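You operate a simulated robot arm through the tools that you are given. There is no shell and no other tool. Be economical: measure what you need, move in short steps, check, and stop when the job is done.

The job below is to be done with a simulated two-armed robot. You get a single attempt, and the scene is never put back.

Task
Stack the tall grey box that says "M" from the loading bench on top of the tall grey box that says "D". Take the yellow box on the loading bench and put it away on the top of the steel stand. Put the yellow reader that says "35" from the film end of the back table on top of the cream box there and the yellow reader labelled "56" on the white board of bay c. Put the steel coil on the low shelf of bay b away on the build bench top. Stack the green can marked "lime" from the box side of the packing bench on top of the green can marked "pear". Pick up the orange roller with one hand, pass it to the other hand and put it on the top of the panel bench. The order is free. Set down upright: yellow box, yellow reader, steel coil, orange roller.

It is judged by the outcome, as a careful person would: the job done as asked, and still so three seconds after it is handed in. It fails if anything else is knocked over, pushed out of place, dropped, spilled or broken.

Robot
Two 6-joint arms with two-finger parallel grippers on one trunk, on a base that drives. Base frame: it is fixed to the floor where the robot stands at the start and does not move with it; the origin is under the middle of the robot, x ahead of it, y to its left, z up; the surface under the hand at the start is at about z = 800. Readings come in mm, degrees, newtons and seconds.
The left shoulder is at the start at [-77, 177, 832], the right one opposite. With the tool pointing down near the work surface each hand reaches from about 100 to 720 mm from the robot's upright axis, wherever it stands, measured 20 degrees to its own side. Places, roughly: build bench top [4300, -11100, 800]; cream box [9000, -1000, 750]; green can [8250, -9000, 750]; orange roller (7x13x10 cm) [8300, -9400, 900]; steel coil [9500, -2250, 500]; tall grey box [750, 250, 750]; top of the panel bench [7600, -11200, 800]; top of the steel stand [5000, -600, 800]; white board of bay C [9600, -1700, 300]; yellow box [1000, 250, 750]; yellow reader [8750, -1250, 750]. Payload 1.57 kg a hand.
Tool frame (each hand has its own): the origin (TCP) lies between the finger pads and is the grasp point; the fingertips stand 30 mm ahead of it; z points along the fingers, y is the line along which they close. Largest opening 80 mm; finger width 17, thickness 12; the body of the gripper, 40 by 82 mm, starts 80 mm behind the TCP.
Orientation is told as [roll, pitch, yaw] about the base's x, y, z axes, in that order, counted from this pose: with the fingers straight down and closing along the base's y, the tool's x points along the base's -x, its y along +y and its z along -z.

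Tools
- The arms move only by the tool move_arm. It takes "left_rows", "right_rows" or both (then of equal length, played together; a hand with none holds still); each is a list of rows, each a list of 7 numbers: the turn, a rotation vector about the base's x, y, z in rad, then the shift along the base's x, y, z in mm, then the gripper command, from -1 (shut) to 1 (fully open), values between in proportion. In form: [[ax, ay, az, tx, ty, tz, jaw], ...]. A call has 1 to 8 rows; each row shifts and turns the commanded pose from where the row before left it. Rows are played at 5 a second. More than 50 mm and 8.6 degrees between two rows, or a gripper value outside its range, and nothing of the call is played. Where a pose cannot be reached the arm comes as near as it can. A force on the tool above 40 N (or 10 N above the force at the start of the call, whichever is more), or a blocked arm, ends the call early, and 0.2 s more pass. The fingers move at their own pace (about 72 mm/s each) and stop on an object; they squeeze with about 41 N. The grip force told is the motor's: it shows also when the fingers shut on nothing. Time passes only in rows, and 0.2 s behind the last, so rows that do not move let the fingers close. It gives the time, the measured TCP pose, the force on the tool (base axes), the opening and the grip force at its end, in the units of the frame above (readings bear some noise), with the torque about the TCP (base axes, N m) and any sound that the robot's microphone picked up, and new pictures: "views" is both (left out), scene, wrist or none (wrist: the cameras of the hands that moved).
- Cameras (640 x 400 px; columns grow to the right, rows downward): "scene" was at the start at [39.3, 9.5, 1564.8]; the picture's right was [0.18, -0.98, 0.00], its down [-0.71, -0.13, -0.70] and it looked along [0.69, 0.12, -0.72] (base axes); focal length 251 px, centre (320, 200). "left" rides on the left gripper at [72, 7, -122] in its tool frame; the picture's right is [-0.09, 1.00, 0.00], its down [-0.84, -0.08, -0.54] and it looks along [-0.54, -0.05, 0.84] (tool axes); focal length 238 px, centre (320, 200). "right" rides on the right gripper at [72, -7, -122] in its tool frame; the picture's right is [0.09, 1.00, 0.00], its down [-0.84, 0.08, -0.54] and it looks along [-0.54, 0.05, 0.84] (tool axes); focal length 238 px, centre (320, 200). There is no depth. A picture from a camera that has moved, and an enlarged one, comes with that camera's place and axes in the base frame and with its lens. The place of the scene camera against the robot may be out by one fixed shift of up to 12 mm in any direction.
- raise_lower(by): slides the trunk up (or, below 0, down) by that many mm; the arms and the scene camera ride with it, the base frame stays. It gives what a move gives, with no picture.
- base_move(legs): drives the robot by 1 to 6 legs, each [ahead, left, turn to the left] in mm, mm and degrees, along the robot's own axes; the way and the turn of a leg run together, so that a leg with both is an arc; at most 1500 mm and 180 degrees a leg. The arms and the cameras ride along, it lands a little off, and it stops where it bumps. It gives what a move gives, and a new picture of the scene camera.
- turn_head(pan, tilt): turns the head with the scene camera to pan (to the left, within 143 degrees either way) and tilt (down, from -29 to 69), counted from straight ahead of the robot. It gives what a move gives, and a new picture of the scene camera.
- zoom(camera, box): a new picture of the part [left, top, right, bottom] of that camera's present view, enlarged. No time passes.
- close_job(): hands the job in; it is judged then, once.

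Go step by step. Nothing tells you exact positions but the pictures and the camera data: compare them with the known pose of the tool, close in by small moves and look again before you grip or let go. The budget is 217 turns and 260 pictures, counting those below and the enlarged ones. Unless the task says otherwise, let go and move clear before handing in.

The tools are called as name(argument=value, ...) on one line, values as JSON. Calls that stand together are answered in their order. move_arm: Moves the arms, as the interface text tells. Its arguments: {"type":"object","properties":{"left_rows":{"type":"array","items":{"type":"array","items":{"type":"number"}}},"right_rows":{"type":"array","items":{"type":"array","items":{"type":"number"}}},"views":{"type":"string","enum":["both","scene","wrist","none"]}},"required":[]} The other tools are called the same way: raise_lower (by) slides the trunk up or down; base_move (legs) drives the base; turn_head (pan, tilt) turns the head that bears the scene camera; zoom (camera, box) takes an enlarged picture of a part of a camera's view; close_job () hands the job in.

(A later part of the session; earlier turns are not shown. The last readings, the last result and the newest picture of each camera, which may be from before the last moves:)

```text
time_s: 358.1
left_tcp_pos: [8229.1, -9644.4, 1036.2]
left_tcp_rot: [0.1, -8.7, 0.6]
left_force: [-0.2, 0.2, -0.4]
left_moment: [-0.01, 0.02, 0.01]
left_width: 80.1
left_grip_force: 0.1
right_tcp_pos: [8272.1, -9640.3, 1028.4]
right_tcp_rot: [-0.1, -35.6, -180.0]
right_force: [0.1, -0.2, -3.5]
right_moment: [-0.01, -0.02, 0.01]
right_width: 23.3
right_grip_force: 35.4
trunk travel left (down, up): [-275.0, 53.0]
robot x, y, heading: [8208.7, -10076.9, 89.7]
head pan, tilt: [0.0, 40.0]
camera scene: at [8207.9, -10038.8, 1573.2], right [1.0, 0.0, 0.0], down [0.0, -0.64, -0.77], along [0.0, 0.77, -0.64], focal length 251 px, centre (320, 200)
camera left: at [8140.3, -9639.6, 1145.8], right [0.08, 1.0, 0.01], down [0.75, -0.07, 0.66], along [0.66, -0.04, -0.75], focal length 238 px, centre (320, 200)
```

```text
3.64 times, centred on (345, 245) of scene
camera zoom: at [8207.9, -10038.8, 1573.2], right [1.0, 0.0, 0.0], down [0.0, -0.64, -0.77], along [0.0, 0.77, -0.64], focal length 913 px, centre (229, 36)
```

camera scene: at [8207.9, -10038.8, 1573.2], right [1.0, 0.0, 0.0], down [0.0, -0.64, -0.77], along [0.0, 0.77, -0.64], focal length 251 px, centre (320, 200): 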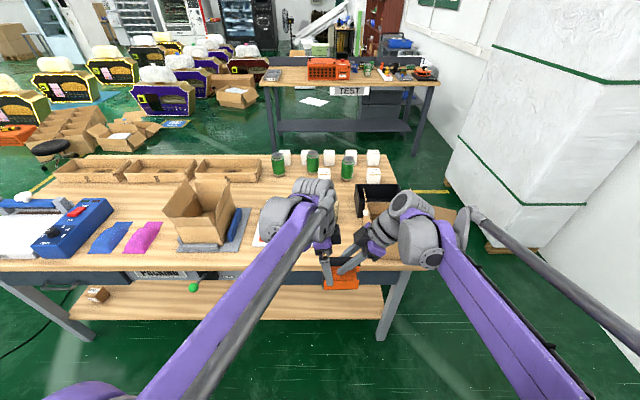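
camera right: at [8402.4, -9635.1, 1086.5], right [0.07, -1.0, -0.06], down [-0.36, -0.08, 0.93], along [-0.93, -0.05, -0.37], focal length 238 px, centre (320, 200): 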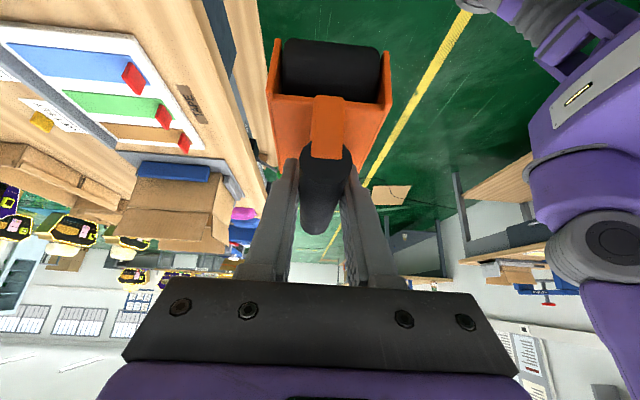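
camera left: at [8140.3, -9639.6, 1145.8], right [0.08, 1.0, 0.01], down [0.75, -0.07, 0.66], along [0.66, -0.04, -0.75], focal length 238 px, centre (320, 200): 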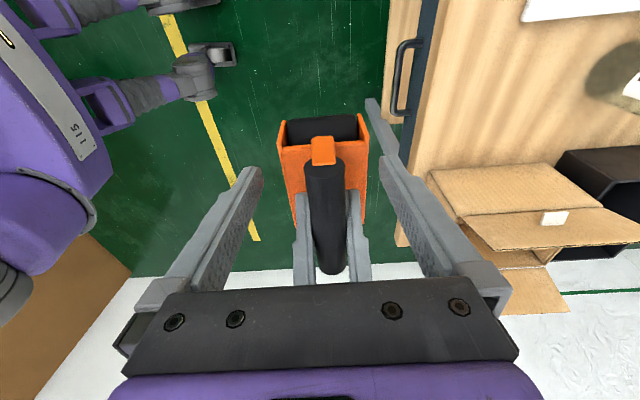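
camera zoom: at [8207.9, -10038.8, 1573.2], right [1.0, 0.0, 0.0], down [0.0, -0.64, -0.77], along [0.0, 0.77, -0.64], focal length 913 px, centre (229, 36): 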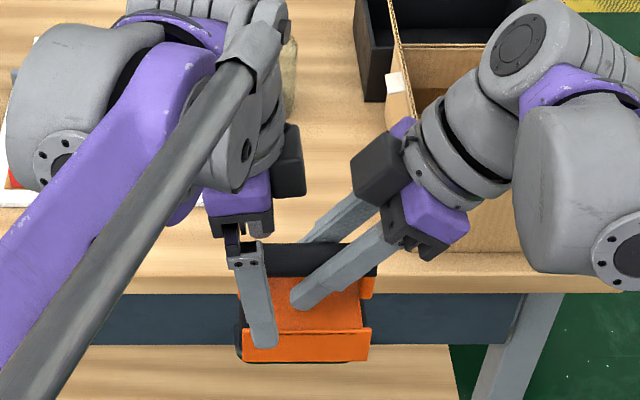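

I nudge the left hand 4 mm outward and 3 mm in y, then close it.

move_arm(left_rows=[[0, 0, 0, -4, 3, -2, 1], [0, 0, 0, 0, 0, 0, 0.2], [0, 0, 0, 0, 0, 0, -1], [0, 0, 0, 0, 0, 0, -1], [0, 0, 0, 0, 0, 0, -1]], views="wrist")

```text
time_s: 359.3
left_tcp_pos: [8223.7, -9641.6, 1034.9]
left_tcp_rot: [0.0, -8.6, 0.6]
left_force: [-1.9, -1.9, -0.6]
left_moment: [0.01, -0.01, -0.18]
left_width: 23.2
left_grip_force: 34.8
right_tcp_pos: [8273.5, -9640.7, 1028.8]
right_tcp_rot: [-0.1, -35.7, -180.0]
right_force: [0.2, 2.3, -2.2]
right_moment: [0.04, 0.01, 0.05]
right_width: 23.8
right_grip_force: 35.6
trunk travel left (down, up): [-275.0, 53.0]
robot x, y, heading: [8205.2, -10076.8, 89.7]
head pan, tilt: [0.0, 40.0]
camera left: at [8135.8, -9635.8, 1144.0], right [0.08, 1.0, 0.01], down [0.75, -0.07, 0.66], along [0.66, -0.04, -0.75], focal length 238 px, centre (320, 200)
```

left: 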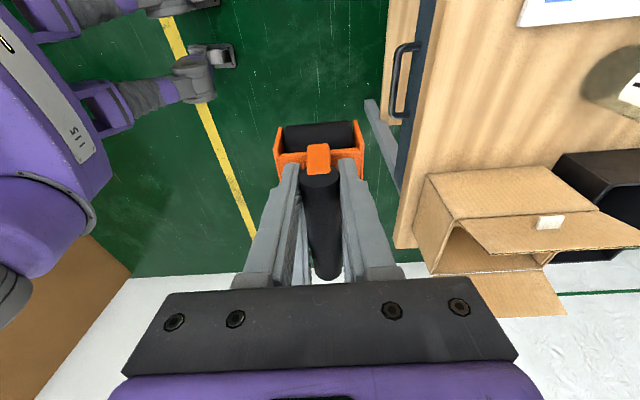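

Both hands hold it. I open the right hand and draw it back along its own axis.

move_arm(right_rows=[[0, 0, 0, 0, 0, 0, 0.2], [0, 0, 0, 0, 0, 0, 1], [0, 0, 0, 0, 0, 0, 1], [0, 0, 0, 0, 0, 0, 1], [0, 0, 0, 25, 0, 35, 1], [0, 0, 0, 28, 0, 38, 1], [0, 0, 0, 40, 0, 20, 1], [0, 0, 0, 40, 0, 0, 1]], views="both")

move_arm(left_rows=[[0, 0, 0, 0, 0, 0, -1]], views="wrist")

zoom(camera="scene", box=[270, 190, 400, 320])

```text
time_s: 361.1
left_tcp_pos: [8224.6, -9640.6, 1035.5]
left_tcp_rot: [0.0, -8.6, 0.6]
left_force: [-0.4, -0.1, 0.4]
left_moment: [0.03, 0.14, 0.0]
left_width: 23.2
left_grip_force: 36.1
right_tcp_pos: [8405.9, -9638.9, 1123.7]
right_tcp_rot: [0.0, -35.7, -180.0]
right_force: [-0.2, 0.1, -0.5]
right_moment: [-0.01, -0.02, 0.04]
right_width: 80.1
right_grip_force: 0.1
trunk travel left (down, up): [-275.0, 53.0]
robot x, y, heading: [8207.0, -10077.4, 89.8]
head pan, tilt: [0.0, 40.0]
camera scene: at [8209.0, -10038.5, 1573.1], right [1.0, 0.0, 0.0], down [0.0, -0.64, -0.77], along [0.0, 0.77, -0.64], focal length 251 px, centre (320, 200)
camera right: at [8536.2, -9633.6, 1180.7], right [0.07, -1.0, -0.06], down [-0.36, -0.08, 0.93], along [-0.93, -0.05, -0.37], focal length 238 px, centre (320, 200)
```

scene: 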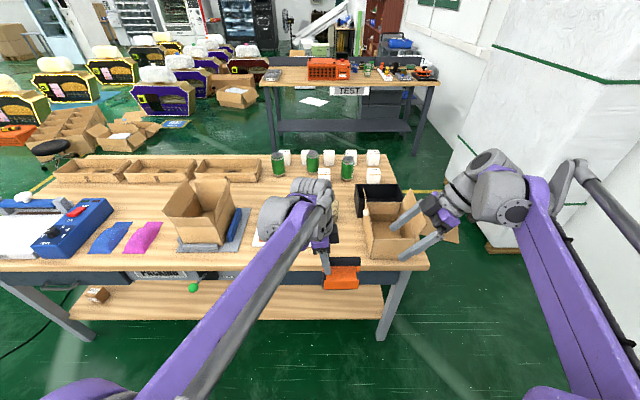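
right: 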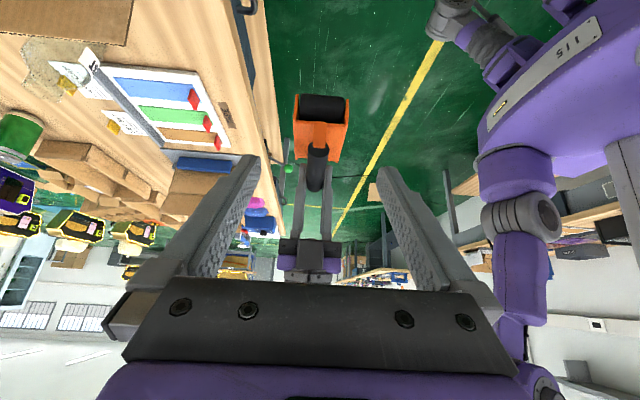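

```text
time_s: 361.5
left_tcp_pos: [8223.9, -9640.6, 1033.8]
left_tcp_rot: [0.0, -8.7, 0.5]
left_force: [0.5, -0.5, 0.0]
left_moment: [-0.01, 0.14, 0.01]
left_width: 23.1
left_grip_force: 35.8
right_tcp_pos: [8405.0, -9640.2, 1124.1]
right_tcp_rot: [-0.1, -35.7, -180.0]
right_force: [0.2, 0.4, 0.2]
right_moment: [-0.02, 0.0, -0.02]
right_width: 79.7
right_grip_force: 0.0
trunk travel left (down, up): [-275.0, 53.0]
robot x, y, heading: [8207.3, -10079.3, 89.9]
head pan, tilt: [0.0, 40.0]
camera left: at [8136.1, -9635.7, 1144.0], right [0.08, 1.0, 0.01], down [0.75, -0.07, 0.66], along [0.66, -0.04, -0.75], focal length 238 px, centre (320, 200)
```

left: 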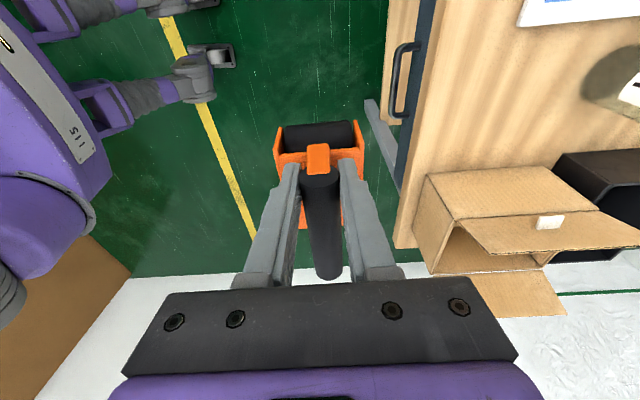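

```text
3.08 times, centred on (335, 255) of scene
camera zoom: at [8208.3, -10038.6, 1573.1], right [1.0, 0.0, 0.0], down [0.0, -0.64, -0.77], along [0.0, 0.77, -0.64], focal length 773 px, centre (274, 31)
```

zoom: 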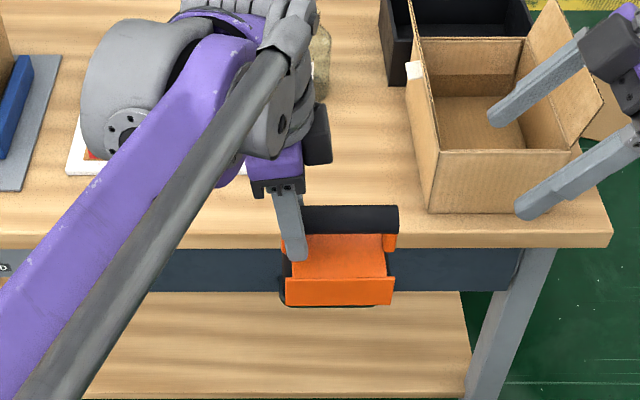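

The handover is done; the left hand holds the roller level. I straighten the right hand and turn around to the panel bench.

move_arm(right_rows=[[0, -0.1246, 0, 0, -20, 10, 1], [0, -0.1246, 0, 0, -20, 10, 1], [0, -0.1246, 0, 0, -20, 10, 1], [0, -0.1246, 0, 0, -20, 10, 1], [0, -0.1246, 0, 0, -20, 10, 1], [0, 0, -0.15, 0, 0, 0, 1], [0, 0, -0.15, 0, 0, 0, 1], [0, 0, -0.15, 0, 0, 0, 1]], left_rows=[[0, 0, 0, 0, -10, 5, -1], [0, 0, 0, 0, -10, 5, -1], [0, 0, 0, 0, -10, 5, -1], [0, 0, 0, 0, -10, 5, -1], [0, 0, 0, 0, 0, 5, -1], [0, 0, 0, 0, 0, 0, -1], [0, 0, 0, 0, 0, 0, -1], [0, 0, 0, 0, 0, 0, -1]], views="none")

base_move(legs=[[0, 0, 90], [0, 0, 90], [0, -500, 0]])

turn_head(pan=0, tilt=38)

```text
time_s: 363.3
left_tcp_pos: [8221.6, -9679.5, 1060.0]
left_tcp_rot: [-0.1, -8.6, 0.6]
left_force: [-0.1, -0.4, -2.8]
left_moment: [0.03, 0.17, 0.02]
left_width: 23.4
left_grip_force: 35.5
right_tcp_pos: [8406.6, -9740.0, 1171.7]
right_tcp_rot: [-0.1, 0.0, 154.1]
right_force: [-0.7, 0.3, 0.5]
right_moment: [-0.01, -0.01, -0.02]
right_width: 80.1
right_grip_force: 0.1
trunk travel left (down, up): [-275.0, 53.0]
robot x, y, heading: [8211.7, -10082.8, 89.7]
head pan, tilt: [0.0, 40.0]
```

```text
time_s: 375.9
left_tcp_pos: [7704.4, -10487.2, 1060.4]
left_tcp_rot: [-0.1, -8.6, -178.2]
left_force: [-0.6, 0.8, -3.9]
left_moment: [0.0, -0.12, -0.01]
left_width: 23.2
left_grip_force: 35.5
right_tcp_pos: [7519.4, -10429.0, 1171.3]
right_tcp_rot: [-0.1, 0.2, -24.5]
right_force: [0.2, 0.5, 0.1]
right_moment: [-0.01, -0.01, 0.0]
right_width: 80.0
right_grip_force: 0.0
trunk travel left (down, up): [-275.0, 53.0]
robot x, y, heading: [7707.8, -10091.2, -88.9]
head pan, tilt: [0.0, 40.0]
camera scene: at [7713.0, -10137.2, 1573.1], right [-1.0, -0.02, 0.0], down [-0.01, 0.64, -0.77], along [0.01, -0.77, -0.64], focal length 251 px, centre (320, 200)
```

scene: 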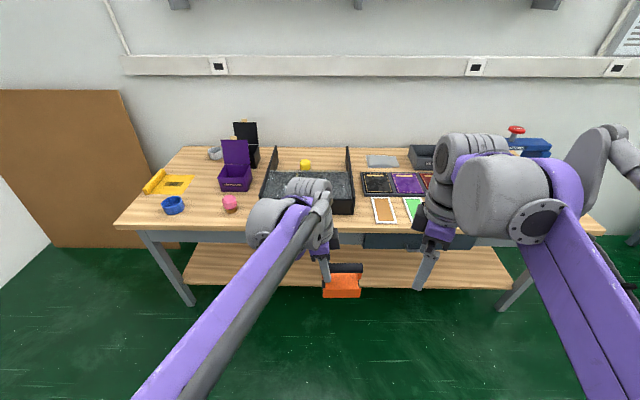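

```text
time_s: 376.5
left_tcp_pos: [7704.3, -10485.9, 1060.9]
left_tcp_rot: [0.1, -8.5, -178.3]
left_force: [0.0, 0.6, -3.7]
left_moment: [0.03, -0.08, -0.02]
left_width: 23.1
left_grip_force: 35.5
right_tcp_pos: [7518.5, -10429.8, 1172.0]
right_tcp_rot: [-0.1, 0.0, -24.6]
right_force: [0.0, -0.9, 0.1]
right_moment: [0.03, 0.03, 0.0]
right_width: 80.1
right_grip_force: 0.1
trunk travel left (down, up): [-275.0, 53.0]
robot x, y, heading: [7710.8, -10085.2, -88.7]
head pan, tilt: [0.0, 38.0]
camera scene: at [7712.9, -10138.5, 1576.1], right [-1.0, -0.02, 0.0], down [-0.01, 0.62, -0.79], along [0.01, -0.79, -0.62], focal length 251 px, centre (320, 200)
```

scene: 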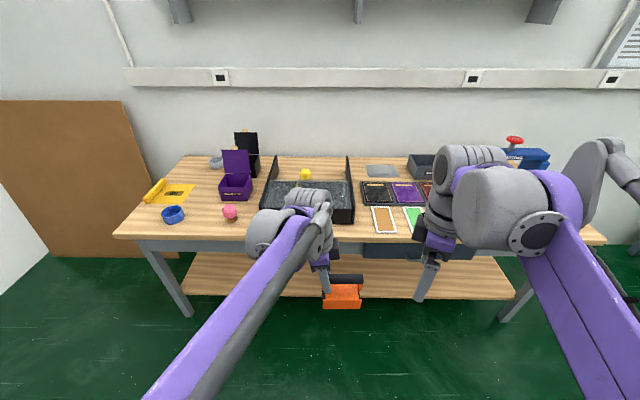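

The panel bench's front edge is at y≈-10856; a free patch lies between the blue ring and the pink ball near (8240,-10940). I drive opposite it and rotate the roller to point forward.

base_move(legs=[[0, 415, -1.2], [330, 0, 0]])

move_arm(left_rows=[[0, 0, 0.15, 0, 0, 0, -1], [0, 0, 0.15, 0, 0, 0, -1], [0, 0, 0.15, 0, 0, 0, -1], [0, 0, 0.15, 0, 0, 0, -1], [0, 0, 0.15, 10, 0, 0, -1], [0, 0, 0.15, 20, 0, 0, -1], [0, 0, 0.15, 30, 0, 0, -1], [0, 0, 0.15, 30, 0, 0, -1]], views="none")

move_arm(left_rows=[[0, 0, 0.15, 20, 0, 0, -1], [0, 0, 0.15, 0, 0, 0, -1], [0, 0, 0.07, 0, 0, 0, -1], [0, 0, 0, 0, 0, 0, -1]], views="both")

```text
time_s: 382.5
left_tcp_pos: [8118.9, -10814.4, 1060.8]
left_tcp_rot: [0.0, -8.6, -179.4]
left_force: [-0.9, -0.2, -3.4]
left_moment: [0.01, -0.13, 0.0]
left_width: 23.3
left_grip_force: 35.1
right_tcp_pos: [7935.9, -10753.8, 1170.1]
right_tcp_rot: [-0.1, 0.2, -25.6]
right_force: [-0.6, 0.5, -0.5]
right_moment: [0.04, 0.01, -0.02]
right_width: 80.1
right_grip_force: 0.1
trunk travel left (down, up): [-275.0, 53.0]
robot x, y, heading: [8134.2, -10414.8, -90.1]
head pan, tilt: [0.0, 38.0]
camera scene: at [8135.4, -10466.4, 1576.1], right [-1.0, 0.0, 0.0], down [0.0, 0.62, -0.79], along [0.0, -0.79, -0.62], focal length 251 px, centre (320, 200)
```

scene: 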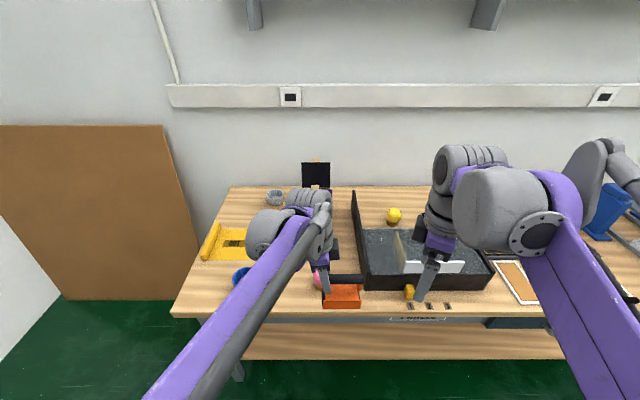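

```text
time_s: 384.3
left_tcp_pos: [8212.0, -10813.6, 1061.1]
left_tcp_rot: [0.1, -8.7, -110.6]
left_force: [0.5, 0.2, -3.0]
left_moment: [0.1, -0.04, 0.01]
left_width: 23.1
left_grip_force: 36.1
right_tcp_pos: [7936.3, -10752.9, 1173.1]
right_tcp_rot: [-0.1, 0.1, -25.7]
right_force: [-0.6, 0.2, -0.5]
right_moment: [0.01, 0.04, 0.0]
right_width: 80.0
right_grip_force: 0.0
trunk travel left (down, up): [-275.0, 53.0]
robot x, y, heading: [8134.2, -10413.8, -90.1]
head pan, tilt: [0.0, 38.0]
```

```text
time_s: 385.3
left_tcp_pos: [8229.7, -10813.5, 1061.2]
left_tcp_rot: [0.0, -8.5, -89.4]
left_force: [0.1, 0.6, -2.9]
left_moment: [0.18, -0.01, 0.0]
left_width: 23.3
left_grip_force: 35.9
right_tcp_pos: [7934.8, -10754.2, 1172.0]
right_tcp_rot: [-0.1, 0.0, -25.6]
right_force: [0.0, -0.8, 0.2]
right_moment: [0.04, -0.04, 0.04]
right_width: 79.7
right_grip_force: 0.0
trunk travel left (down, up): [-275.0, 53.0]
robot x, y, heading: [8132.8, -10417.3, -90.1]
head pan, tilt: [0.0, 38.0]
camera scene: at [8135.6, -10466.4, 1576.1], right [-1.0, 0.0, 0.0], down [0.0, 0.62, -0.79], along [0.0, -0.79, -0.62], focal length 251 px, centre (320, 200)
camera left: at [8236.8, -10725.1, 1171.1], right [1.0, -0.08, 0.01], down [-0.07, -0.75, 0.66], along [-0.04, -0.66, -0.75], focal length 238 px, centre (320, 200)
```

scene: 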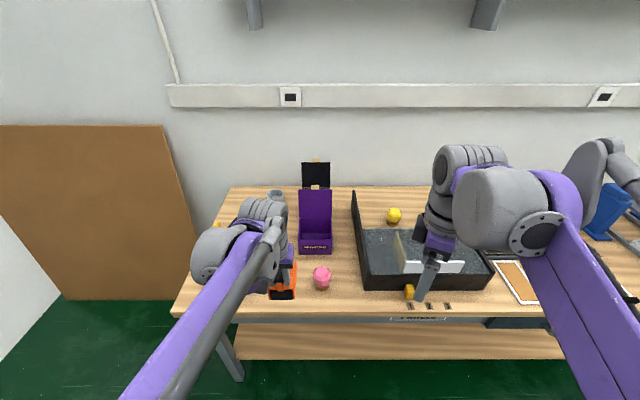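
left: 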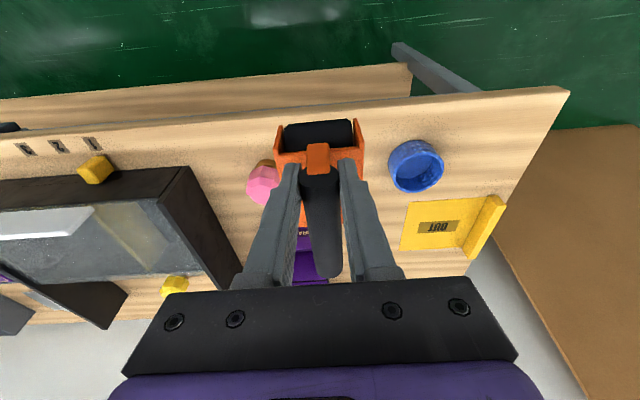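

Free gap is x 8155–8345. I move the roller forward over the patch and start down.

move_arm(left_rows=[[0, 0, 0, 10, -35, 0, -1], [0, 0, 0, 10, -35, 0, -1], [0, 0, 0, 0, -27, -20, -1], [0, 0, 0, 0, 0, -40, -1], [0, 0, 0, 0, 0, -40, -1], [0, 0, 0, 0, 0, -20, -1], [0, 0, 0, 0, 0, 0, -1]], views="both")

zoom(camera="scene", box=[210, 220, 350, 320])

```text
time_s: 386.9
left_tcp_pos: [8248.6, -10913.2, 941.4]
left_tcp_rot: [0.0, -8.5, -89.5]
left_force: [0.3, -0.1, -4.0]
left_moment: [0.16, 0.0, -0.05]
left_width: 23.2
left_grip_force: 35.9
right_tcp_pos: [7935.1, -10752.9, 1171.3]
right_tcp_rot: [-0.1, 0.1, -25.7]
right_force: [-0.2, 0.2, -0.1]
right_moment: [0.02, -0.01, -0.02]
right_width: 80.2
right_grip_force: 0.0
trunk travel left (down, up): [-275.0, 53.0]
robot x, y, heading: [8134.8, -10412.9, -90.2]
head pan, tilt: [0.0, 38.0]
camera scene: at [8135.5, -10466.3, 1576.1], right [-1.0, 0.0, 0.0], down [0.0, 0.62, -0.79], along [0.0, -0.79, -0.62], focal length 251 px, centre (320, 200)
camera left: at [8255.7, -10824.1, 1050.9], right [1.0, -0.08, 0.01], down [-0.07, -0.75, 0.66], along [-0.04, -0.66, -0.75], focal length 238 px, centre (320, 200)
```

scene: 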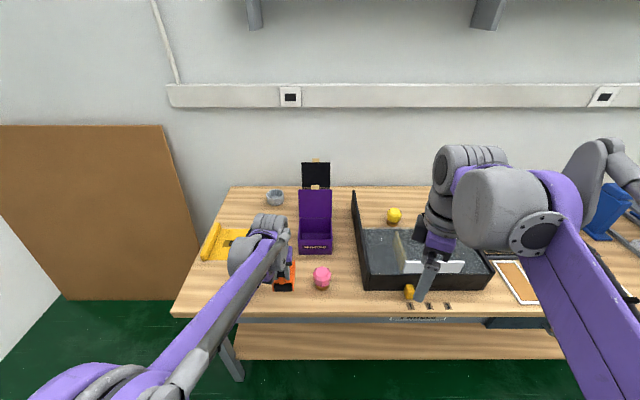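
left: 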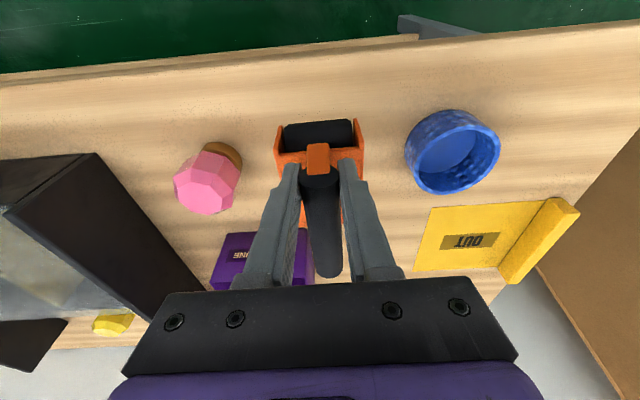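

```text
4.00 times, centred on (280, 270) of scene
camera zoom: at [8135.5, -10466.3, 1576.1], right [-1.0, 0.0, 0.0], down [0.0, 0.62, -0.79], along [0.0, -0.79, -0.62], focal length 1005 px, centre (480, -80)
```

zoom: 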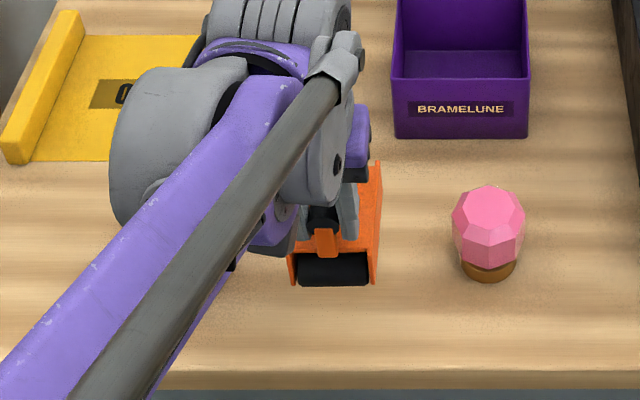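

move_arm(left_rows=[[0, 0, 0, 0, 0, -12, -1], [0, 0, 0, 0, 0, -4, -1], [0, 0, 0, 0, 0, -3, -1], [0, 0, 0, 0, 0, -3, -1], [0, 0, 0, 0, 0, -3, -1], [0, 0, 0, 0, 0, 0, -1]], views="wrist")

```text
time_s: 388.3
left_tcp_pos: [8248.8, -10911.8, 915.1]
left_tcp_rot: [0.0, -8.5, -89.5]
left_force: [-0.1, 0.4, -4.0]
left_moment: [0.15, 0.0, 0.02]
left_width: 23.2
left_grip_force: 35.2
right_tcp_pos: [7935.0, -10753.4, 1171.8]
right_tcp_rot: [-0.2, 0.0, -25.7]
right_force: [-0.2, -0.1, 0.6]
right_moment: [-0.04, -0.01, 0.02]
right_width: 79.7
right_grip_force: 0.0
trunk travel left (down, up): [-275.0, 53.0]
robot x, y, heading: [8136.0, -10413.3, -90.2]
head pan, tilt: [0.0, 38.0]
camera left: at [8255.6, -10823.4, 1025.9], right [1.0, -0.08, 0.01], down [-0.07, -0.75, 0.66], along [-0.04, -0.66, -0.75], focal length 238 px, centre (320, 200)
```

left: 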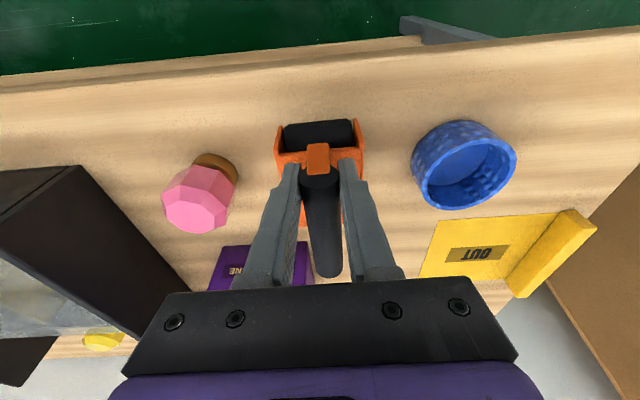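

move_arm(left_rows=[[0, 0, 0, 0, 0, -3, -1], [0, 0, 0, 0, 0, -2, -1], [0, 0, 0, 0, 0, -2, -1], [0, 0, 0, 0, 0, -2, -1], [0, 0, 0, 0, 0, 0, -1]], views="none")

move_arm(left_rows=[[0, 0, 0, 0, 0, -1.5, -1], [0, 0, 0, 0, 0, -1.5, -1], [0, 0, 0, 0, 0, -1.5, -1], [0, 0, 0, 0, 0, 0, -1]], views="wrist")

```text
time_s: 389.5
left_tcp_pos: [8249.0, -10911.3, 906.7]
left_tcp_rot: [-0.1, -8.5, -89.5]
left_force: [-0.7, -0.9, -4.1]
left_moment: [0.16, -0.01, 0.0]
left_width: 23.4
left_grip_force: 35.8
right_tcp_pos: [7935.6, -10753.2, 1172.1]
right_tcp_rot: [0.0, 0.1, -25.7]
right_force: [-1.1, 0.0, 0.2]
right_moment: [0.03, 0.01, -0.03]
right_width: 79.9
right_grip_force: 0.1
trunk travel left (down, up): [-275.0, 53.0]
robot x, y, heading: [8134.1, -10418.0, -90.0]
head pan, tilt: [0.0, 38.0]
```

```text
time_s: 390.5
left_tcp_pos: [8250.1, -10912.7, 902.2]
left_tcp_rot: [-0.1, -8.6, -89.4]
left_force: [-0.3, 0.0, -3.5]
left_moment: [0.14, -0.05, 0.03]
left_width: 23.3
left_grip_force: 35.5
right_tcp_pos: [7934.6, -10753.9, 1170.8]
right_tcp_rot: [-0.1, 0.2, -25.8]
right_force: [-0.1, 0.1, -0.6]
right_moment: [0.03, 0.02, -0.01]
right_width: 80.3
right_grip_force: 0.0
trunk travel left (down, up): [-275.0, 53.0]
robot x, y, heading: [8133.3, -10414.7, -90.2]
head pan, tilt: [0.0, 38.0]
camera left: at [8257.6, -10823.7, 1011.4], right [1.0, -0.08, 0.01], down [-0.07, -0.75, 0.66], along [-0.04, -0.66, -0.75], focal length 238 px, centre (320, 200)
```

left: 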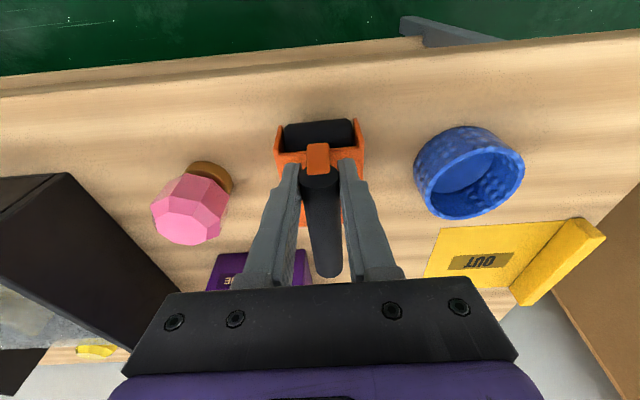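

move_arm(left_rows=[[0, 0, 0, 0, 0, -2, -1], [0, 0, 0, 0, 0, -2, -1], [0, 0, 0, 0, 0, -1.5, -1], [0, 0, 0, 0, 0, -1.5, -1], [0, 0, 0, 0, 0, 0, -1]], views="none")

move_arm(left_rows=[[0, 0, 0, 0, 0, -1, -1], [0, 0, 0, 0, 0, -1, -1], [0, 0, 0, 0, 0, -1, -1], [0, 0, 0, 0, 0, 0, -1]], views="none")

```text
time_s: 391.7
left_tcp_pos: [8248.8, -10912.6, 895.2]
left_tcp_rot: [0.0, -8.6, -89.6]
left_force: [-0.2, -0.2, -3.9]
left_moment: [0.13, -0.01, 0.02]
left_width: 23.1
left_grip_force: 35.4
right_tcp_pos: [7935.0, -10753.8, 1171.3]
right_tcp_rot: [-0.1, 0.0, -25.7]
right_force: [-0.5, 0.3, -0.3]
right_moment: [-0.02, -0.02, 0.03]
right_width: 79.9
right_grip_force: 0.0
trunk travel left (down, up): [-275.0, 53.0]
robot x, y, heading: [8133.2, -10415.2, -90.0]
head pan, tilt: [0.0, 38.0]
```

```text
time_s: 392.7
left_tcp_pos: [8248.6, -10912.6, 892.7]
left_tcp_rot: [0.0, -8.6, -89.5]
left_force: [1.3, -0.4, 9.0]
left_moment: [-0.75, -0.17, 0.01]
left_width: 23.4
left_grip_force: 35.0
right_tcp_pos: [7935.9, -10753.5, 1173.0]
right_tcp_rot: [-0.1, 0.0, -25.7]
right_force: [-0.3, -0.1, 0.0]
right_moment: [0.01, 0.02, 0.02]
right_width: 80.3
right_grip_force: 0.0
trunk travel left (down, up): [-275.0, 53.0]
robot x, y, heading: [8132.8, -10411.4, -89.6]
head pan, tilt: [0.0, 38.0]
```

move_arm(left_rows=[[0, 0, 0, 0, 0, -1, -1], [0, 0, 0, 0, 0, -0.8, -1], [0, 0, 0, 0, 0, 0, -1]], views="none")

```text
time_s: 393.5
left_tcp_pos: [8249.4, -10910.5, 891.9]
left_tcp_rot: [0.0, -8.7, -89.5]
left_force: [1.3, -0.1, 12.6]
left_moment: [-0.96, -0.01, 0.02]
left_width: 23.2
left_grip_force: 36.1
right_tcp_pos: [7935.1, -10751.9, 1173.5]
right_tcp_rot: [-0.3, 0.2, -25.6]
right_force: [0.3, 0.5, -0.1]
right_moment: [-0.01, 0.01, 0.04]
right_width: 80.1
right_grip_force: 0.0
trunk travel left (down, up): [-275.0, 53.0]
robot x, y, heading: [8132.9, -10415.9, -90.0]
head pan, tilt: [0.0, 38.0]
```

move_arm(left_rows=[[0, 0, 0, 0, 0, -1.5, -1], [0, 0, 0, 0, 0, 0, -1], [0, 0, 0, 0, 0, 0, -0.4], [0, 0, 0, 0, 0, 0, 1], [0, 0, 0, 0, 0, 0, 1], [0, 0, 0, 0, 0, 0, 1]], views="wrist")

```text
time_s: 394.9
left_tcp_pos: [8250.4, -10912.2, 888.5]
left_tcp_rot: [0.0, -8.6, -89.5]
left_force: [-0.5, 0.2, 0.0]
left_moment: [0.01, -0.01, 0.02]
left_width: 80.3
left_grip_force: 0.0
right_tcp_pos: [7936.0, -10753.2, 1171.8]
right_tcp_rot: [-0.1, 0.0, -25.7]
right_force: [-0.5, -0.9, -0.1]
right_moment: [-0.02, 0.0, 0.0]
right_width: 80.1
right_grip_force: 0.3
trunk travel left (down, up): [-275.0, 53.0]
robot x, y, heading: [8132.0, -10414.2, -90.1]
head pan, tilt: [0.0, 38.0]
camera left: at [8256.1, -10822.7, 998.9], right [1.0, -0.08, 0.01], down [-0.07, -0.75, 0.66], along [-0.04, -0.66, -0.75], focal length 238 px, centre (320, 200)
```

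left: 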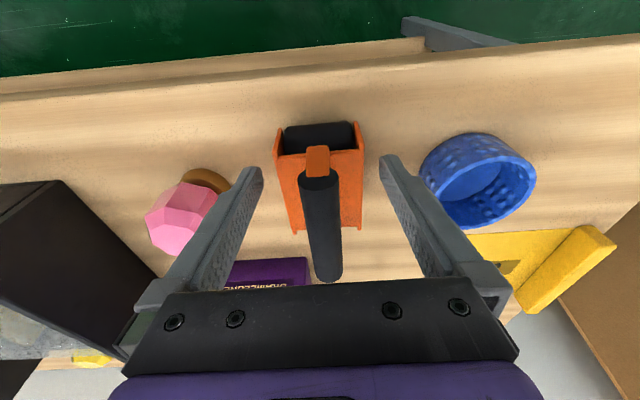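

The roller stands free. I raise the left hand straight up and pull back.

move_arm(left_rows=[[0, 0, 0, 0, 5, 35, 1], [0, 0, 0, 0, 5, 40, 1], [0, 0, 0, 0, 5, 45, 1], [0, 0, 0, 0, 5, 45, 1], [0, 0, 0, 0, 40, 20, 1], [0, 0, 0, 0, 45, 0, 1], [0, 0, 0, 0, 45, 0, 1]], views="scene")

zoom(camera="scene", box=[210, 220, 350, 320])

```text
time_s: 396.5
left_tcp_pos: [8251.0, -10755.6, 1078.2]
left_tcp_rot: [0.0, -8.7, -89.4]
left_force: [0.8, 0.8, 0.2]
left_moment: [-0.02, 0.0, -0.02]
left_width: 80.1
left_grip_force: 0.1
right_tcp_pos: [7934.8, -10751.1, 1171.9]
right_tcp_rot: [-0.2, 0.2, -25.7]
right_force: [-0.3, -0.1, -0.3]
right_moment: [0.0, 0.04, 0.0]
right_width: 80.0
right_grip_force: 0.0
trunk travel left (down, up): [-275.0, 53.0]
robot x, y, heading: [8130.8, -10413.5, -90.2]
head pan, tilt: [0.0, 38.0]
camera scene: at [8135.7, -10464.1, 1576.1], right [-1.0, 0.0, 0.0], down [0.0, 0.61, -0.79], along [0.0, -0.79, -0.61], focal length 251 px, centre (320, 200)
```

scene: 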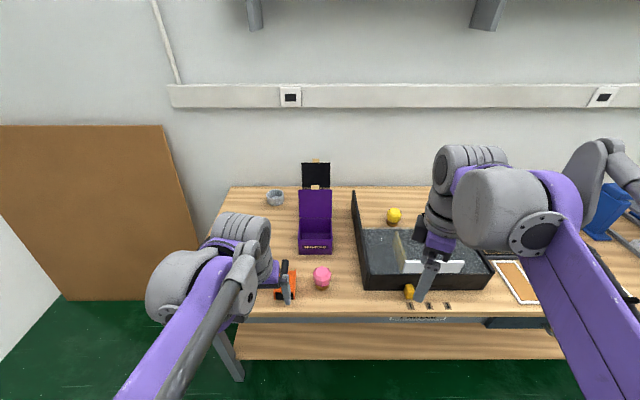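

```text
4.00 times, centred on (280, 270) of scene
camera zoom: at [8135.7, -10464.1, 1576.1], right [-1.0, 0.0, 0.0], down [0.0, 0.61, -0.79], along [0.0, -0.79, -0.61], focal length 1005 px, centre (480, -80)
```

zoom: 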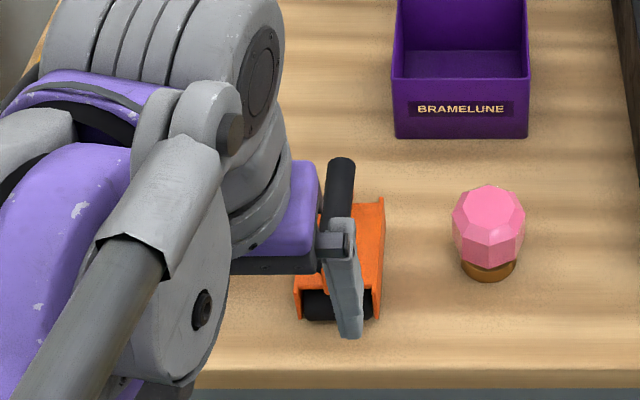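

The roller stands upright on the panel bench. Next the cans: I straighten the right wrist and drive around the bench's end to its north side, still facing -y.

move_arm(right_rows=[[0, 0, -0.14, 0, 0, 0, 1], [0, 0, -0.14, 0, 0, 0, 1], [0, 0, -0.14, 0, 0, 0, 1], [0, 0, -0.14, 0, 0, 0, 1], [0, 0, -0.14, 0, 0, 0, 1], [0, 0, -0.14, 0, 0, 0, 1], [0, 0, -0.14, 0, 0, 0, 1], [0, 0, -0.14, 0, 0, 0, 1]], left_rows=[[0.075, 0, 0, 0, 20, 20, 1], [0.075, 0, 0, 0, 20, 20, 1], [0, 0, 0, 0, 0, 20, 1], [0, 0, 0, 0, 0, 20, 1], [0, 0, 0, 0, 0, 0, 1], [0, 0, 0, 0, 0, 0, 1], [0, 0, 0, 0, 0, 0, 1], [0, 0, 0, 0, 0, 0, 1]], views="none")

base_move(legs=[[-260, 0, 0], [0, -1450, 0], [0, -380, 0], [-1450, 0, 0], [-480, 0, 0], [0, 1400, 0]])

turn_head(pan=15, tilt=35)

```text
time_s: 398.3
left_tcp_pos: [8251.1, -10721.0, 1155.0]
left_tcp_rot: [0.1, 0.0, -89.5]
left_force: [0.5, -0.7, 0.1]
left_moment: [0.01, -0.01, 0.03]
left_width: 79.9
left_grip_force: 0.0
right_tcp_pos: [7934.4, -10753.3, 1171.7]
right_tcp_rot: [-0.1, 0.1, -90.0]
right_force: [0.2, -0.7, 0.2]
right_moment: [0.01, 0.01, -0.02]
right_width: 79.9
right_grip_force: 0.1
trunk travel left (down, up): [-275.0, 53.0]
robot x, y, heading: [8134.7, -10416.4, -90.4]
head pan, tilt: [0.0, 38.0]
```

```text
time_s: 437.6
left_tcp_pos: [7825.8, -8544.4, 1153.3]
left_tcp_rot: [0.2, 0.1, -91.4]
left_force: [-0.2, -0.9, -1.2]
left_moment: [0.01, 0.06, -0.01]
left_width: 80.0
left_grip_force: 0.1
right_tcp_pos: [7508.0, -8563.0, 1171.3]
right_tcp_rot: [-0.1, 0.0, -91.7]
right_force: [-0.8, 0.1, 0.2]
right_moment: [0.0, -0.05, 0.02]
right_width: 80.0
right_grip_force: 0.1
trunk travel left (down, up): [-275.0, 53.0]
robot x, y, heading: [7718.3, -8233.4, -91.8]
head pan, tilt: [0.0, 38.0]
camera scene: at [7719.0, -8283.0, 1576.1], right [-1.0, 0.04, 0.0], down [0.02, 0.62, -0.79], along [-0.03, -0.79, -0.62], focal length 251 px, centre (320, 200)
```

scene: 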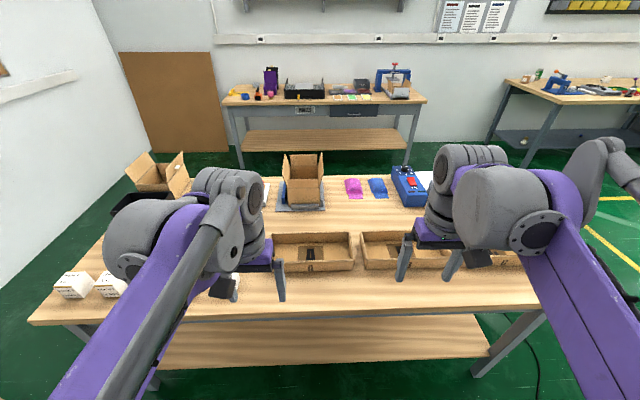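

```text
time_s: 438.4
left_tcp_pos: [7827.6, -8542.9, 1154.3]
left_tcp_rot: [0.0, 0.1, -91.4]
left_force: [0.3, -0.6, -0.1]
left_moment: [0.03, 0.0, 0.0]
left_width: 79.8
left_grip_force: 0.1
right_tcp_pos: [7507.6, -8564.3, 1172.1]
right_tcp_rot: [-0.1, 0.1, -91.7]
right_force: [0.6, -1.1, 0.5]
right_moment: [-0.01, 0.04, -0.01]
right_width: 80.0
right_grip_force: 0.1
trunk travel left (down, up): [-275.0, 53.0]
robot x, y, heading: [7718.6, -8233.9, -92.1]
head pan, tilt: [15.0, 35.0]
camera scene: at [7741.8, -8282.6, 1580.7], right [-0.97, -0.22, 0.0], down [-0.13, 0.56, -0.82], along [0.18, -0.8, -0.57], focal length 251 px, centre (320, 200)
```

scene: 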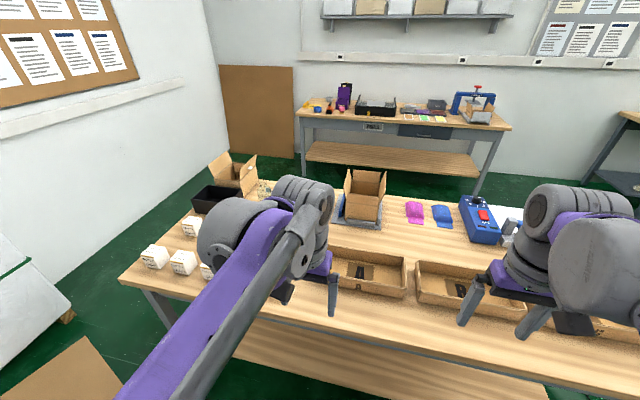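

base_move(legs=[[0, 450, 1.8], [110, 0, 0]])

turn_head(pan=0, tilt=45)

zoom(camera="scene", box=[200, 150, 440, 300])

```text
time_s: 443.7
left_tcp_pos: [8291.7, -8657.6, 1154.5]
left_tcp_rot: [0.0, -0.1, -89.1]
left_force: [0.6, -0.3, 0.0]
left_moment: [0.0, -0.03, -0.02]
left_width: 80.2
left_grip_force: 0.1
right_tcp_pos: [7974.9, -8690.6, 1171.8]
right_tcp_rot: [-0.1, -0.1, -89.6]
right_force: [0.2, 0.0, -0.4]
right_moment: [-0.02, 0.0, 0.0]
right_width: 80.0
right_grip_force: 0.1
trunk travel left (down, up): [-275.0, 53.0]
robot x, y, heading: [8176.3, -8353.5, -89.7]
head pan, tilt: [15.0, 35.0]
camera scene: at [8196.7, -8400.8, 1580.6], right [-0.96, -0.26, 0.0], down [-0.15, 0.55, -0.82], along [0.22, -0.79, -0.57], focal length 251 px, centre (320, 200)
```

scene: 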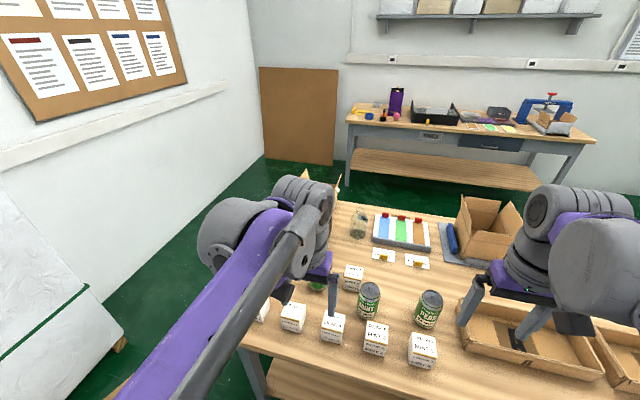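

```text
time_s: 444.5
left_tcp_pos: [8290.9, -8658.1, 1153.9]
left_tcp_rot: [0.1, 0.0, -89.1]
left_force: [-0.1, -0.1, 0.9]
left_moment: [-0.04, -0.01, 0.01]
left_width: 80.1
left_grip_force: 0.1
right_tcp_pos: [7974.1, -8690.8, 1172.6]
right_tcp_rot: [0.0, 0.0, -89.5]
right_force: [0.0, -0.4, -0.4]
right_moment: [-0.01, 0.01, -0.01]
right_width: 80.0
right_grip_force: 0.0
trunk travel left (down, up): [-275.0, 53.0]
robot x, y, heading: [8176.3, -8351.4, -89.6]
head pan, tilt: [0.0, 45.0]
camera scene: at [8174.0, -8397.6, 1565.9], right [-1.0, 0.0, 0.0], down [0.0, 0.71, -0.71], along [0.0, -0.71, -0.71], focal length 251 px, centre (320, 200)
```

scene: 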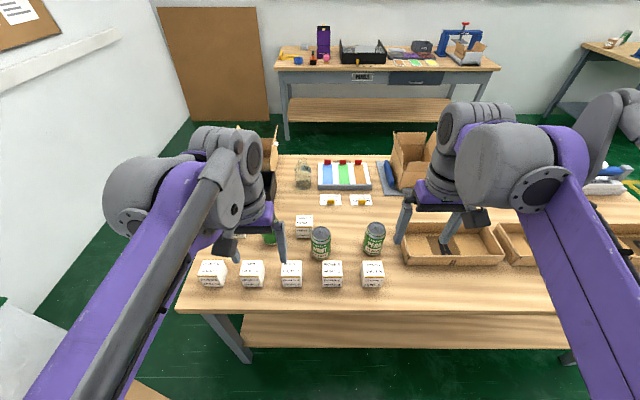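

```text
2.67 times, centred on (320, 225) of scene
camera zoom: at [8174.0, -8397.6, 1565.9], right [-1.0, 0.0, 0.0], down [0.0, 0.71, -0.71], along [0.0, -0.71, -0.71], focal length 670 px, centre (320, 133)
```

zoom: 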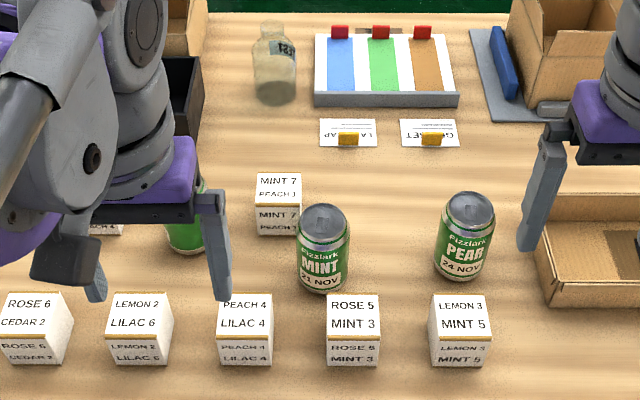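

PEAR is the right can (x≈7983) and MINT the middle one; the third is behind my left hand. I move the left hand aside to read it.

move_arm(left_rows=[[0, 0, 0, 45, 0, 0, 1], [0, 0, 0, 45, 0, 0, 1], [0, 0, 0, 45, 0, 0, 1], [0, 0, 0, 45, 10, 0, 1], [0, 0, 0, 0, 0, 0, 1]], views="both")

zoom(camera="scene", box=[200, 180, 400, 300])

```text
time_s: 445.7
left_tcp_pos: [8472.0, -8649.0, 1156.9]
left_tcp_rot: [0.1, -0.1, -89.1]
left_force: [0.6, -0.8, -0.2]
left_moment: [0.01, -0.03, 0.0]
left_width: 79.8
left_grip_force: 0.1
right_tcp_pos: [7974.7, -8690.7, 1172.4]
right_tcp_rot: [-0.1, 0.1, -89.4]
right_force: [0.1, 0.2, 0.4]
right_moment: [0.01, 0.03, 0.0]
right_width: 79.9
right_grip_force: 0.1
trunk travel left (down, up): [-275.0, 53.0]
robot x, y, heading: [8172.6, -8351.3, -89.8]
head pan, tilt: [0.0, 45.0]
camera scene: at [8173.4, -8397.6, 1565.9], right [-1.0, 0.0, 0.0], down [0.0, 0.71, -0.71], along [0.0, -0.71, -0.71], focal length 251 px, centre (320, 200)
camera left: at [8478.3, -8577.2, 1279.1], right [1.0, -0.08, 0.0], down [-0.07, -0.84, 0.54], along [-0.04, -0.54, -0.84], focal length 238 px, centre (320, 200)
```

scene: 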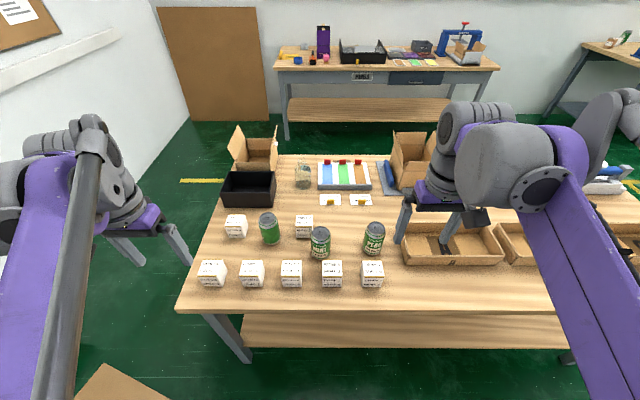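
left: 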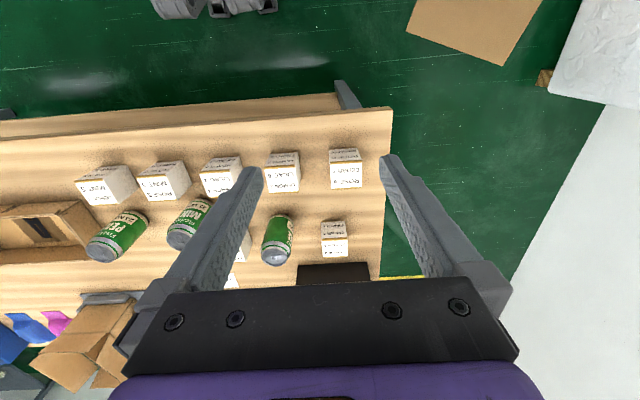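

```text
3.20 times, centred on (300, 240) of scene
camera zoom: at [8173.4, -8397.6, 1565.9], right [-1.0, 0.0, 0.0], down [0.0, 0.71, -0.71], along [0.0, -0.71, -0.71], focal length 804 px, centre (384, 72)
```

zoom: 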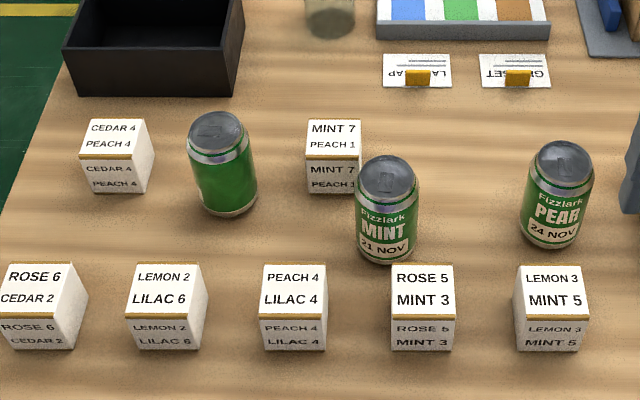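

zoom(camera="left", box=[240, 200, 320, 280])

```text
5.00 times, centred on (280, 240) of left
camera zoom: at [8478.3, -8577.2, 1279.1], right [1.0, -0.08, 0.0], down [-0.07, -0.84, 0.54], along [-0.04, -0.54, -0.84], focal length 1192 px, centre (520, 0)
```

zoom: 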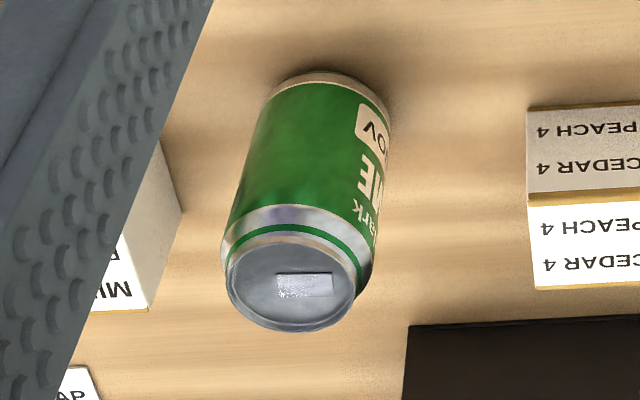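

The third can reads "…ME": LIME. I shift the base so the left hand reaches both cans.

base_move(legs=[[45, -100, -0.3]])

move_arm(left_rows=[[0, 0, 0, -10, -40, -20, 1], [0, 0, 0, -10, -45, -20, 1], [0, 0, 0, 0, -45, -20, 1], [0, 0, 0, 0, -40, -20, 1], [0, 0, 0, 0, 0, -40, 1], [0, 0, 0, 0, 0, 0, 1]], views="wrist")

```text
time_s: 447.2
left_tcp_pos: [8370.2, -8695.5, 1157.3]
left_tcp_rot: [0.2, 0.0, -89.4]
left_force: [-1.0, 0.1, -0.5]
left_moment: [0.01, 0.0, 0.0]
left_width: 80.1
left_grip_force: 0.0
right_tcp_pos: [7872.0, -8734.6, 1171.8]
right_tcp_rot: [-0.1, 0.1, -89.8]
right_force: [-1.3, 0.6, 0.8]
right_moment: [-0.01, -0.04, 0.02]
right_width: 79.8
right_grip_force: 0.1
trunk travel left (down, up): [-275.0, 53.0]
robot x, y, heading: [8070.7, -8396.3, -90.1]
head pan, tilt: [0.0, 45.0]
camera scene: at [8072.9, -8442.8, 1565.9], right [-1.0, 0.0, 0.0], down [0.0, 0.71, -0.71], along [0.0, -0.71, -0.71], focal length 251 px, centre (320, 200)
```

scene: 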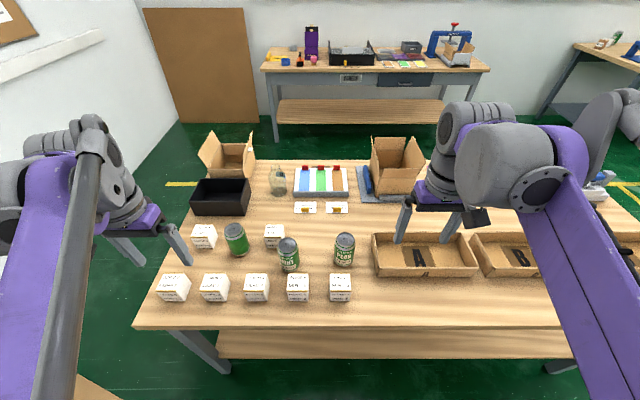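

```text
refused: row 2 steps farther than a row can; nothing moved
```

move_arm(left_rows=[[0, 0, 0, -10, -40, -20, 1], [0, 0, 0, -10, -40, -20, 1], [0, 0, 0, 0, -45, -20, 1], [0, 0, 0, 0, -40, -20, 1], [0, 0, 0, 0, -40, -20, 1], [0, 0, 0, 0, 0, 0, 1]], views="wrist")

```text
time_s: 448.6
left_tcp_pos: [8350.6, -8899.9, 1060.4]
left_tcp_rot: [0.0, -0.1, -89.5]
left_force: [0.2, 0.1, -0.5]
left_moment: [0.01, 0.0, -0.02]
left_width: 79.9
left_grip_force: 0.2
right_tcp_pos: [7871.6, -8734.8, 1173.1]
right_tcp_rot: [-0.2, 0.0, -89.8]
right_force: [0.0, -0.2, -0.3]
right_moment: [-0.01, 0.0, -0.02]
right_width: 79.7
right_grip_force: 0.2
trunk travel left (down, up): [-275.0, 53.0]
robot x, y, heading: [8073.6, -8398.4, -90.0]
head pan, tilt: [0.0, 45.0]
camera left: at [8356.3, -8828.2, 1182.5], right [1.0, -0.08, 0.0], down [-0.07, -0.84, 0.54], along [-0.04, -0.54, -0.84], focal length 238 px, centre (320, 200)
```

left: 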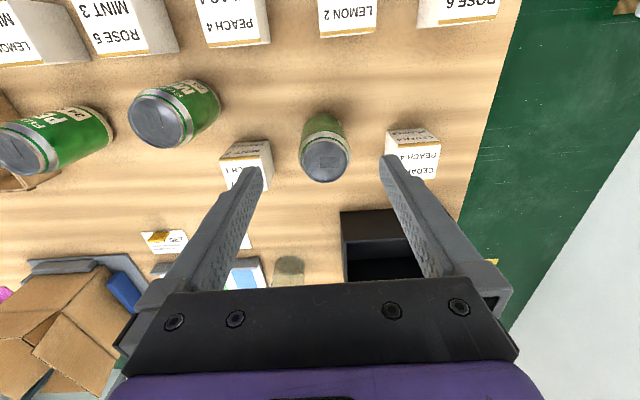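

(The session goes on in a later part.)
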